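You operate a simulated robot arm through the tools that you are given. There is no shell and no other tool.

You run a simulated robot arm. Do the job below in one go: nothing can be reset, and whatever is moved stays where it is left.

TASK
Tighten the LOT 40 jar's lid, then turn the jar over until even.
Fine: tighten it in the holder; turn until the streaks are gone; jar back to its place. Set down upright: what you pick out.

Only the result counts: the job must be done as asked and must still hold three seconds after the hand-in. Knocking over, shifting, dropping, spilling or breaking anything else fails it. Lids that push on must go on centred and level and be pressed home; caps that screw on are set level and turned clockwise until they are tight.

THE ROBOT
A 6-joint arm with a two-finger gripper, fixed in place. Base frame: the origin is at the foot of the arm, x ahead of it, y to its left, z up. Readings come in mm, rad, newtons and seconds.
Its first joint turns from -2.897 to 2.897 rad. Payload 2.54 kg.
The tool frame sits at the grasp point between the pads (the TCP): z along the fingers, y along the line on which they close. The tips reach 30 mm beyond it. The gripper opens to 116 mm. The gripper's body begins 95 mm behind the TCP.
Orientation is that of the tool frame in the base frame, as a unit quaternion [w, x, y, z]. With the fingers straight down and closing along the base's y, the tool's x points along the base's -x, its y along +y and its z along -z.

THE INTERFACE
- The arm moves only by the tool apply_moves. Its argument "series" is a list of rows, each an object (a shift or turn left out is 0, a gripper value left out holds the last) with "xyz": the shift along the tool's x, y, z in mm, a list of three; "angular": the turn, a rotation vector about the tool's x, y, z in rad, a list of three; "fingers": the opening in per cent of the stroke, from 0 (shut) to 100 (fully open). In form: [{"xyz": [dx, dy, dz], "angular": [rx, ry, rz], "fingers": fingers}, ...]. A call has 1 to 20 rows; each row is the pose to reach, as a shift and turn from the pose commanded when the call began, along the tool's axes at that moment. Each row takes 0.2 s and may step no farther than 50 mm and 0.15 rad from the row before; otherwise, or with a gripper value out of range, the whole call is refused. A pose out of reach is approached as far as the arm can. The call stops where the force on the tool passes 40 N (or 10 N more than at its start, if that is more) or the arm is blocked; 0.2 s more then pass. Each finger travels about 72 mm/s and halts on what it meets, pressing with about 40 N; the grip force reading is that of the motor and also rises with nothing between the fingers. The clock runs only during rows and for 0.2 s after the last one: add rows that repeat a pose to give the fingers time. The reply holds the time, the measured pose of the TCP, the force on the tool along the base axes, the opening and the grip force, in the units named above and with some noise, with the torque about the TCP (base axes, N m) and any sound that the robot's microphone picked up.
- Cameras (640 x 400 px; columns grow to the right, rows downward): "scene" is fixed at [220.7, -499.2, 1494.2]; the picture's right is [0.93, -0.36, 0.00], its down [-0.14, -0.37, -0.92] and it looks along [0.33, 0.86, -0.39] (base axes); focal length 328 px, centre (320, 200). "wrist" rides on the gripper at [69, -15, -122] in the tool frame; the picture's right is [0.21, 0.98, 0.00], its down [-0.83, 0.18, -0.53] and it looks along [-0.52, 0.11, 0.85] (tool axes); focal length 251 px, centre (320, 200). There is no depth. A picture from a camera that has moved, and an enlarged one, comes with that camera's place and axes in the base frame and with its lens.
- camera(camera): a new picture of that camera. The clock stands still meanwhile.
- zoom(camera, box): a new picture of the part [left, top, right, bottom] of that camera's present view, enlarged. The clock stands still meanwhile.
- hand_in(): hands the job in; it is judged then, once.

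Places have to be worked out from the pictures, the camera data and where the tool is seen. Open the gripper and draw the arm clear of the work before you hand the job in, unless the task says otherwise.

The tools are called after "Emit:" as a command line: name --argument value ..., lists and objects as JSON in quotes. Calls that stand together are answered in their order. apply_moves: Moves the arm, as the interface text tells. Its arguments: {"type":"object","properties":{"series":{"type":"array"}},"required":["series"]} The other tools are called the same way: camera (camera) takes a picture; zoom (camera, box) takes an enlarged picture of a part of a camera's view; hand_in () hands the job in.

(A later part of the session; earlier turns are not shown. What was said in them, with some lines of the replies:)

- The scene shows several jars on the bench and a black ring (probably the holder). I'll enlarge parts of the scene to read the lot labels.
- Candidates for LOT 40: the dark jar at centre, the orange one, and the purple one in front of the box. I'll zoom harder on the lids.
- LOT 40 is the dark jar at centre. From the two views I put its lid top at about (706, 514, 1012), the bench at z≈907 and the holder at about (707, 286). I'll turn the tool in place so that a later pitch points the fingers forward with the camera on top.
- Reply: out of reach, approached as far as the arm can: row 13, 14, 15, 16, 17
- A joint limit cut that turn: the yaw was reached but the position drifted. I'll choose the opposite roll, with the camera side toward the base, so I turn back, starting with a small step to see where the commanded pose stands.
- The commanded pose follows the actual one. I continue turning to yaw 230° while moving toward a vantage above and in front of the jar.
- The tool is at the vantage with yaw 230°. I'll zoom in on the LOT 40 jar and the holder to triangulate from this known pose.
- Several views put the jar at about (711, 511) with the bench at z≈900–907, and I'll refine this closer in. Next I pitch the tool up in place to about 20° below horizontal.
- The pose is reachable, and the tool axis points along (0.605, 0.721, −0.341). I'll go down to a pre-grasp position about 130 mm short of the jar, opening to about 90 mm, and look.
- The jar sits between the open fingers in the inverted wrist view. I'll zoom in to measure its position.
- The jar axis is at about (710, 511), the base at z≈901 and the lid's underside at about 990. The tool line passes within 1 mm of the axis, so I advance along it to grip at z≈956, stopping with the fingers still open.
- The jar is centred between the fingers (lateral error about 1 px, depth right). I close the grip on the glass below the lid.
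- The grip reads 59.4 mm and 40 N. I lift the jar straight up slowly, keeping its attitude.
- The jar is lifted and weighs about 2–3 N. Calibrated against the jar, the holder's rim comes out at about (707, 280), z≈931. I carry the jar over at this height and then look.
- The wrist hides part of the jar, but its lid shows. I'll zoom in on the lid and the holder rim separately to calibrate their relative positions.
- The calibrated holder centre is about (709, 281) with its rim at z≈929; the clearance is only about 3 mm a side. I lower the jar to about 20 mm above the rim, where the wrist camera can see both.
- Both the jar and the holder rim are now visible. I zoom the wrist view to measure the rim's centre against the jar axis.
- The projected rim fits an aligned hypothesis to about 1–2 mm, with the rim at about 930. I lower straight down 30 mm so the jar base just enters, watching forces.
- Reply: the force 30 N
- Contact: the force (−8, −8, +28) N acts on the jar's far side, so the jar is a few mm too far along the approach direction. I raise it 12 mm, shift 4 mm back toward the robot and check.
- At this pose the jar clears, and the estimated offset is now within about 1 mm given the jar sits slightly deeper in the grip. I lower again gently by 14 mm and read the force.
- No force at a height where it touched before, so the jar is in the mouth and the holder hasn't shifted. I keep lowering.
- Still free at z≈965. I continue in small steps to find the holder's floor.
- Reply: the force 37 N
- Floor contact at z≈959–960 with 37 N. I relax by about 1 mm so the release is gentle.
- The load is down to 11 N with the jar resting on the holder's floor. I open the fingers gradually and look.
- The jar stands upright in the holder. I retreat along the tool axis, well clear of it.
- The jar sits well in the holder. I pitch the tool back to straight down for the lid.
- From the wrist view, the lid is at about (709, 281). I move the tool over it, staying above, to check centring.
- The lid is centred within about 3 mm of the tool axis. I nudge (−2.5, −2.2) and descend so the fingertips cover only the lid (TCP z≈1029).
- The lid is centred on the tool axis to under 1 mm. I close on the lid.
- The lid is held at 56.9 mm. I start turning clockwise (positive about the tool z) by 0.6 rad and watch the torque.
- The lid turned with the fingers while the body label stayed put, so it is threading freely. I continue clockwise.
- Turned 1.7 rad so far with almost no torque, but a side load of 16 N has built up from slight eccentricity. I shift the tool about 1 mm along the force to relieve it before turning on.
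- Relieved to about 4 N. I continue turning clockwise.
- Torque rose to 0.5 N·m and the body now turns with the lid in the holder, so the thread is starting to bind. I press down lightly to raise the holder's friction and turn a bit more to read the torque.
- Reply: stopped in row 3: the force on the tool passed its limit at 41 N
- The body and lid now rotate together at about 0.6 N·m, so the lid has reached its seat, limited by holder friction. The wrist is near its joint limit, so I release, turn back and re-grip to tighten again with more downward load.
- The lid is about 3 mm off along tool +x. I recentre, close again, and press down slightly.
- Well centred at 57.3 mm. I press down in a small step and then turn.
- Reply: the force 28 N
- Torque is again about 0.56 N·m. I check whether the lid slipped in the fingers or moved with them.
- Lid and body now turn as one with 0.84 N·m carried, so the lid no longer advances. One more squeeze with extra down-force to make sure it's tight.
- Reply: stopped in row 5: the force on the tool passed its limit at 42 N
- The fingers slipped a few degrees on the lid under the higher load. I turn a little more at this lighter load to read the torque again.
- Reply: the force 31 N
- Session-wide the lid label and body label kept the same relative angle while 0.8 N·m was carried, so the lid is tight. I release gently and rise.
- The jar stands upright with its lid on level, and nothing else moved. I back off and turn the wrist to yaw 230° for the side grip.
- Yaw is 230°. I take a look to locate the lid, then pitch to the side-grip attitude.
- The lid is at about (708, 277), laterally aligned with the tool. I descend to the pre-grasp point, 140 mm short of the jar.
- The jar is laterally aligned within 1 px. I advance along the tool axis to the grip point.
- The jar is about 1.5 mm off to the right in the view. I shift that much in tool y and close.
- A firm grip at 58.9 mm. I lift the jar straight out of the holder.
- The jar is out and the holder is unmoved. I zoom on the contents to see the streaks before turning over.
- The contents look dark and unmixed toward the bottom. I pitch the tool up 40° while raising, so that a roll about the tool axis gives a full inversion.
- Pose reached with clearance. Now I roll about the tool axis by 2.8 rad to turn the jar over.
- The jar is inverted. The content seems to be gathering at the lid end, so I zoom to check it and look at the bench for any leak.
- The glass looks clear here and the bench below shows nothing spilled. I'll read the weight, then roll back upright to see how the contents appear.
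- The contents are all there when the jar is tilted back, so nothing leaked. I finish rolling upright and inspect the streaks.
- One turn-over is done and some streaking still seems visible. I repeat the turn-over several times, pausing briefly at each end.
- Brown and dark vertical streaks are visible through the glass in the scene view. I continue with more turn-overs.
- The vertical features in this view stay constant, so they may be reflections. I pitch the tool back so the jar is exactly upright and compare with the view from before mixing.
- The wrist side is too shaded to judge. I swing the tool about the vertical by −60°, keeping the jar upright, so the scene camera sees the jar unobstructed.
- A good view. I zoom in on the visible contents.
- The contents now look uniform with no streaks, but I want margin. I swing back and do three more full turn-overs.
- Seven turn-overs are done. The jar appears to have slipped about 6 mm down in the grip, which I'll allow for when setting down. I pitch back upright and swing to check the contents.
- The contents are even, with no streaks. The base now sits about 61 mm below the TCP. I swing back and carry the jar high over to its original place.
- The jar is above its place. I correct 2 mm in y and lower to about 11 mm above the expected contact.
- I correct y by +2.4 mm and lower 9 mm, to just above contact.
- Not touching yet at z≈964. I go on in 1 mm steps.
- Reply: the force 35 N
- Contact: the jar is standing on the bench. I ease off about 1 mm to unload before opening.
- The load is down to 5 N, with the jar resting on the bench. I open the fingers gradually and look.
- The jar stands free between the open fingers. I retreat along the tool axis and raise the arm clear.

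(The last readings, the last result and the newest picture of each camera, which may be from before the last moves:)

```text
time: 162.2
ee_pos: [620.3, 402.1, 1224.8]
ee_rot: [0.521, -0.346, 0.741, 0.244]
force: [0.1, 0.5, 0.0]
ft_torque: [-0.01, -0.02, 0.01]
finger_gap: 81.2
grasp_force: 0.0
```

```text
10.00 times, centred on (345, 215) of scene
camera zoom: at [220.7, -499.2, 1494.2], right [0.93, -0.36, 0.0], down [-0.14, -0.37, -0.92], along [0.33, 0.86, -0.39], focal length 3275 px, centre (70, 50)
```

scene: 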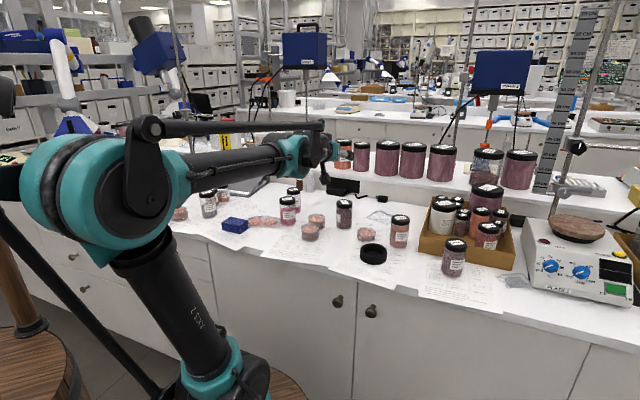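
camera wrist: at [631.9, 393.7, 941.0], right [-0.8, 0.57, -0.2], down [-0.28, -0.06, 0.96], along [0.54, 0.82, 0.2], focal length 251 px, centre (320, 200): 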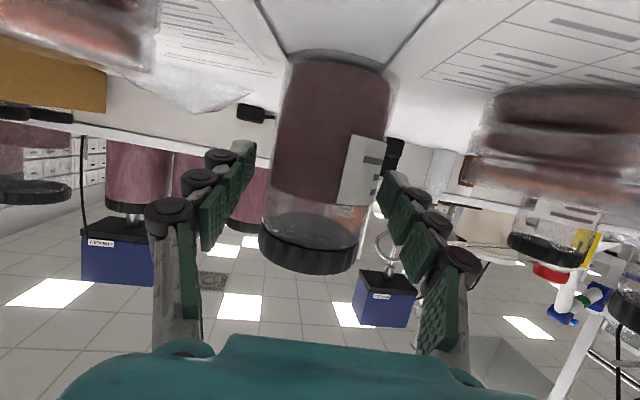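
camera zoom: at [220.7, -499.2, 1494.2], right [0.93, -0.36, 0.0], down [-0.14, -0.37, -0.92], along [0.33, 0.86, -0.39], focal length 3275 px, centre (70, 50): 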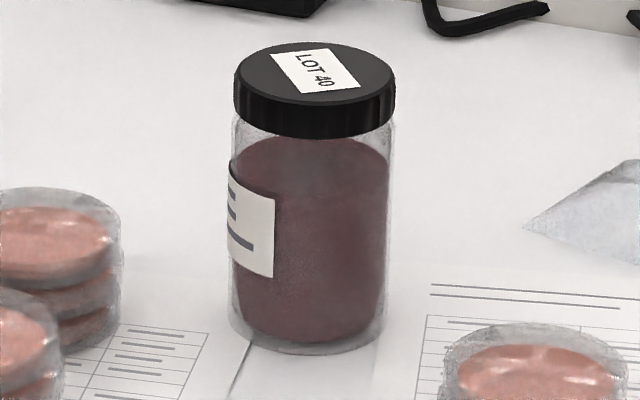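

The jar is back within about 1 mm of its original spot, upright, and everything else is unmoved. I look closer at the contents for remaining streaks, since there's a faint lighter patch on the right.

Emit:
zoom --camera "scene" --box '[335, 206, 357, 232]'

Emit:
zoom --camera "scene" --box '[388, 215, 412, 245]'

Emit:
zoom --camera "scene" --box '[440, 240, 470, 280]'

```text
15.38 times, centred on (346, 219) of scene
camera zoom: at [220.7, -499.2, 1494.2], right [0.93, -0.36, 0.0], down [-0.14, -0.37, -0.92], along [0.33, 0.86, -0.39], focal length 5038 px, centre (-80, -92)
```

zoom: 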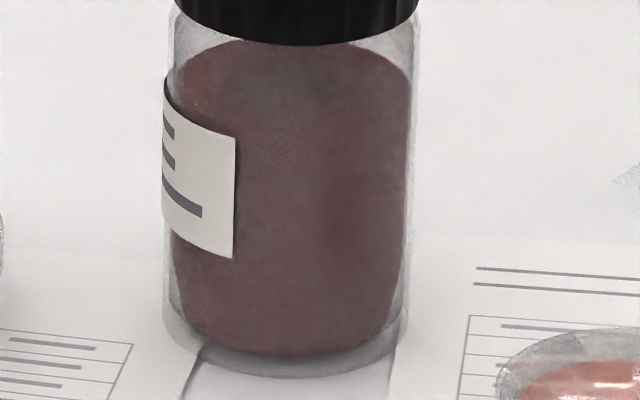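

```text
13.33 times, centred on (400, 230) of scene
camera zoom: at [220.7, -499.2, 1494.2], right [0.93, -0.36, 0.0], down [-0.14, -0.37, -0.92], along [0.33, 0.86, -0.39], focal length 4366 px, centre (-747, -200)
```

zoom: 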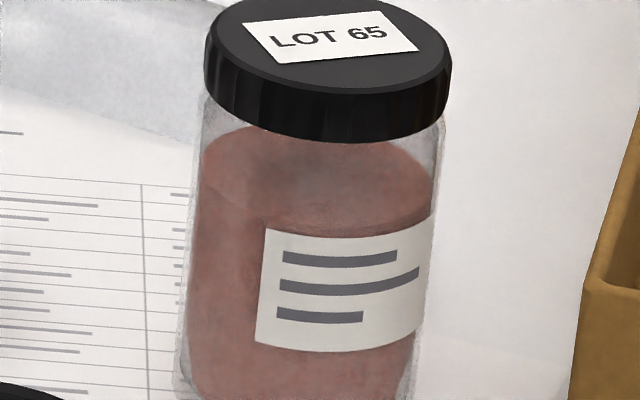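

```text
10.00 times, centred on (455, 260) of scene
camera zoom: at [220.7, -499.2, 1494.2], right [0.93, -0.36, 0.0], down [-0.14, -0.37, -0.92], along [0.33, 0.86, -0.39], focal length 3275 px, centre (-1030, -400)
```

zoom: 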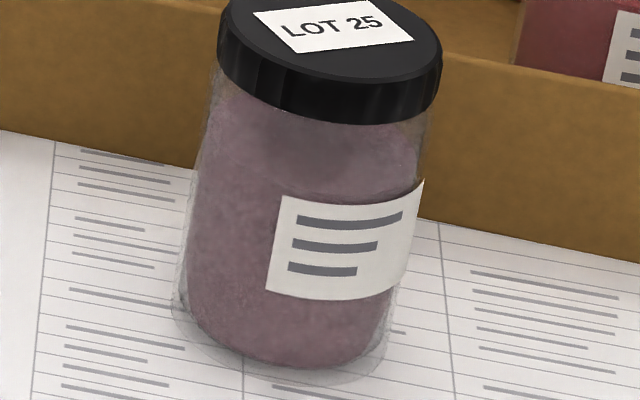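

The contents look even apart from faint soft shading. For certainty I pitch the wrist camera down from here to get a close, well-lit look from another side.

Emit:
apply_moves --series '[{"xyz": [0, 0, -10], "angular": [0, 0.14, 0]}, {"xyz": [0, 0, -20], "angular": [0, 0.28, 0]}, {"xyz": [0, 0, -30], "angular": [0, 0.42, 0]}, {"xyz": [0, 0, -40], "angular": [0, 0.56, 0]}, {"xyz": [0, 0, -40], "angular": [0, 0.7, 0]}, {"xyz": [0, 0, -40], "angular": [0, 0.84, 0]}, {"xyz": [0, 0, -40], "angular": [0, 0.84, 0]}]'

Emit:
camera --camera "wrist"

```text
time: 163.8
ee_pos: [596.3, 372.8, 1240.2]
ee_rot: [0.173, -0.415, 0.889, 0.081]
force: [-0.6, 1.1, 0.0]
ft_torque: [0.02, 0.0, 0.01]
finger_gap: 81.2
grasp_force: 0.1
```

```text
taken
camera wrist: at [537.1, 279.4, 1328.0], right [-0.88, 0.47, -0.08], down [0.22, 0.55, 0.8], along [0.43, 0.69, -0.59], focal length 251 px, centre (320, 200)
```

wrist: 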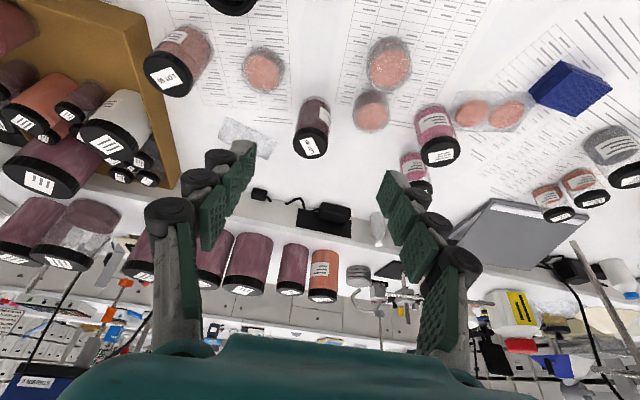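

Emit:
zoom --camera "wrist" --box '[285, 90, 340, 165]'

Emit:
zoom --camera "wrist" --box '[295, 90, 330, 140]'

```text
5.33 times, centred on (312, 128) of wrist
camera zoom: at [537.1, 279.4, 1328.0], right [-0.88, 0.47, -0.08], down [0.22, 0.55, 0.8], along [0.43, 0.69, -0.59], focal length 1341 px, centre (360, 587)
```

zoom: 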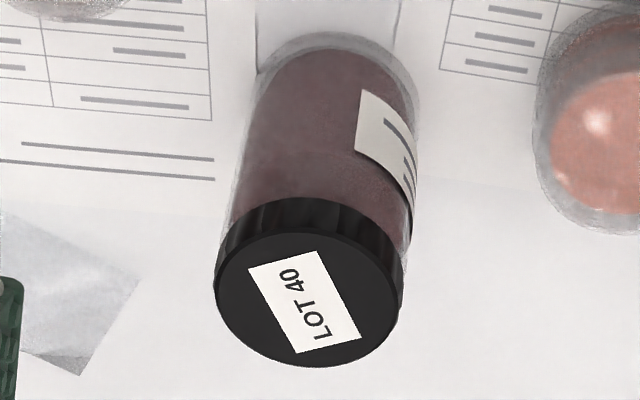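

```text
8.00 times, centred on (312, 115) of wrist
camera zoom: at [537.1, 279.4, 1328.0], right [-0.88, 0.47, -0.08], down [0.22, 0.55, 0.8], along [0.43, 0.69, -0.59], focal length 2012 px, centre (380, 880)
```

zoom: 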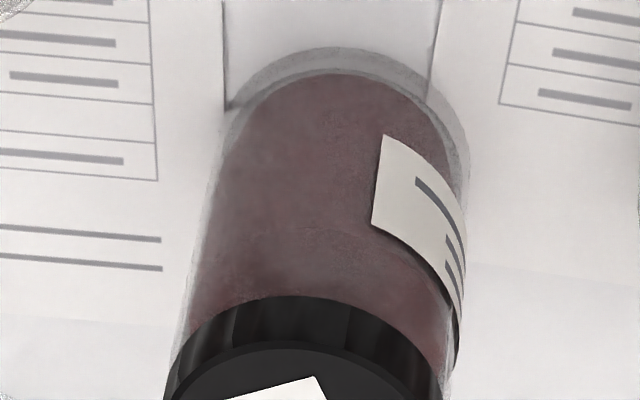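

From this side too the contents are one even colour with no streaks. The lid is level and tight, the jar is upright in its place, the gripper is open and the arm is well clear, so I hand in.

Emit:
hand_in

```text
The job is handed in.
```

The LOT 40 jar's lid is tightened, and the jar has been turned over seven times and set back upright in its place. I've handed the job in, with the gripper open and the arm clear.

- **Lid:** I tightened it in the holder. It turned freely at first. At the end the jar turned with it in the holder, at about 0.8 N·m with the lid no longer moving on the jar, so I took it as tight.
- **Mixing:** The contents look like one even colour from both sides, with no streaks I can see. The streaks were hard to see even at the start, so this rests on how it looks now rather than a clear before-and-after.
- **Position:** The jar is within about 1 mm of its original spot but rotated, so its label now faces a different way. The jar slipped about 8 mm in the grip during the turning, and I allowed for that when setting it down.
- **Everything else:** The final pictures show nothing else moved and nothing spilled. On the first try at seating it, the jar touched the holder's rim with about 28 N, but the holder did not shift.
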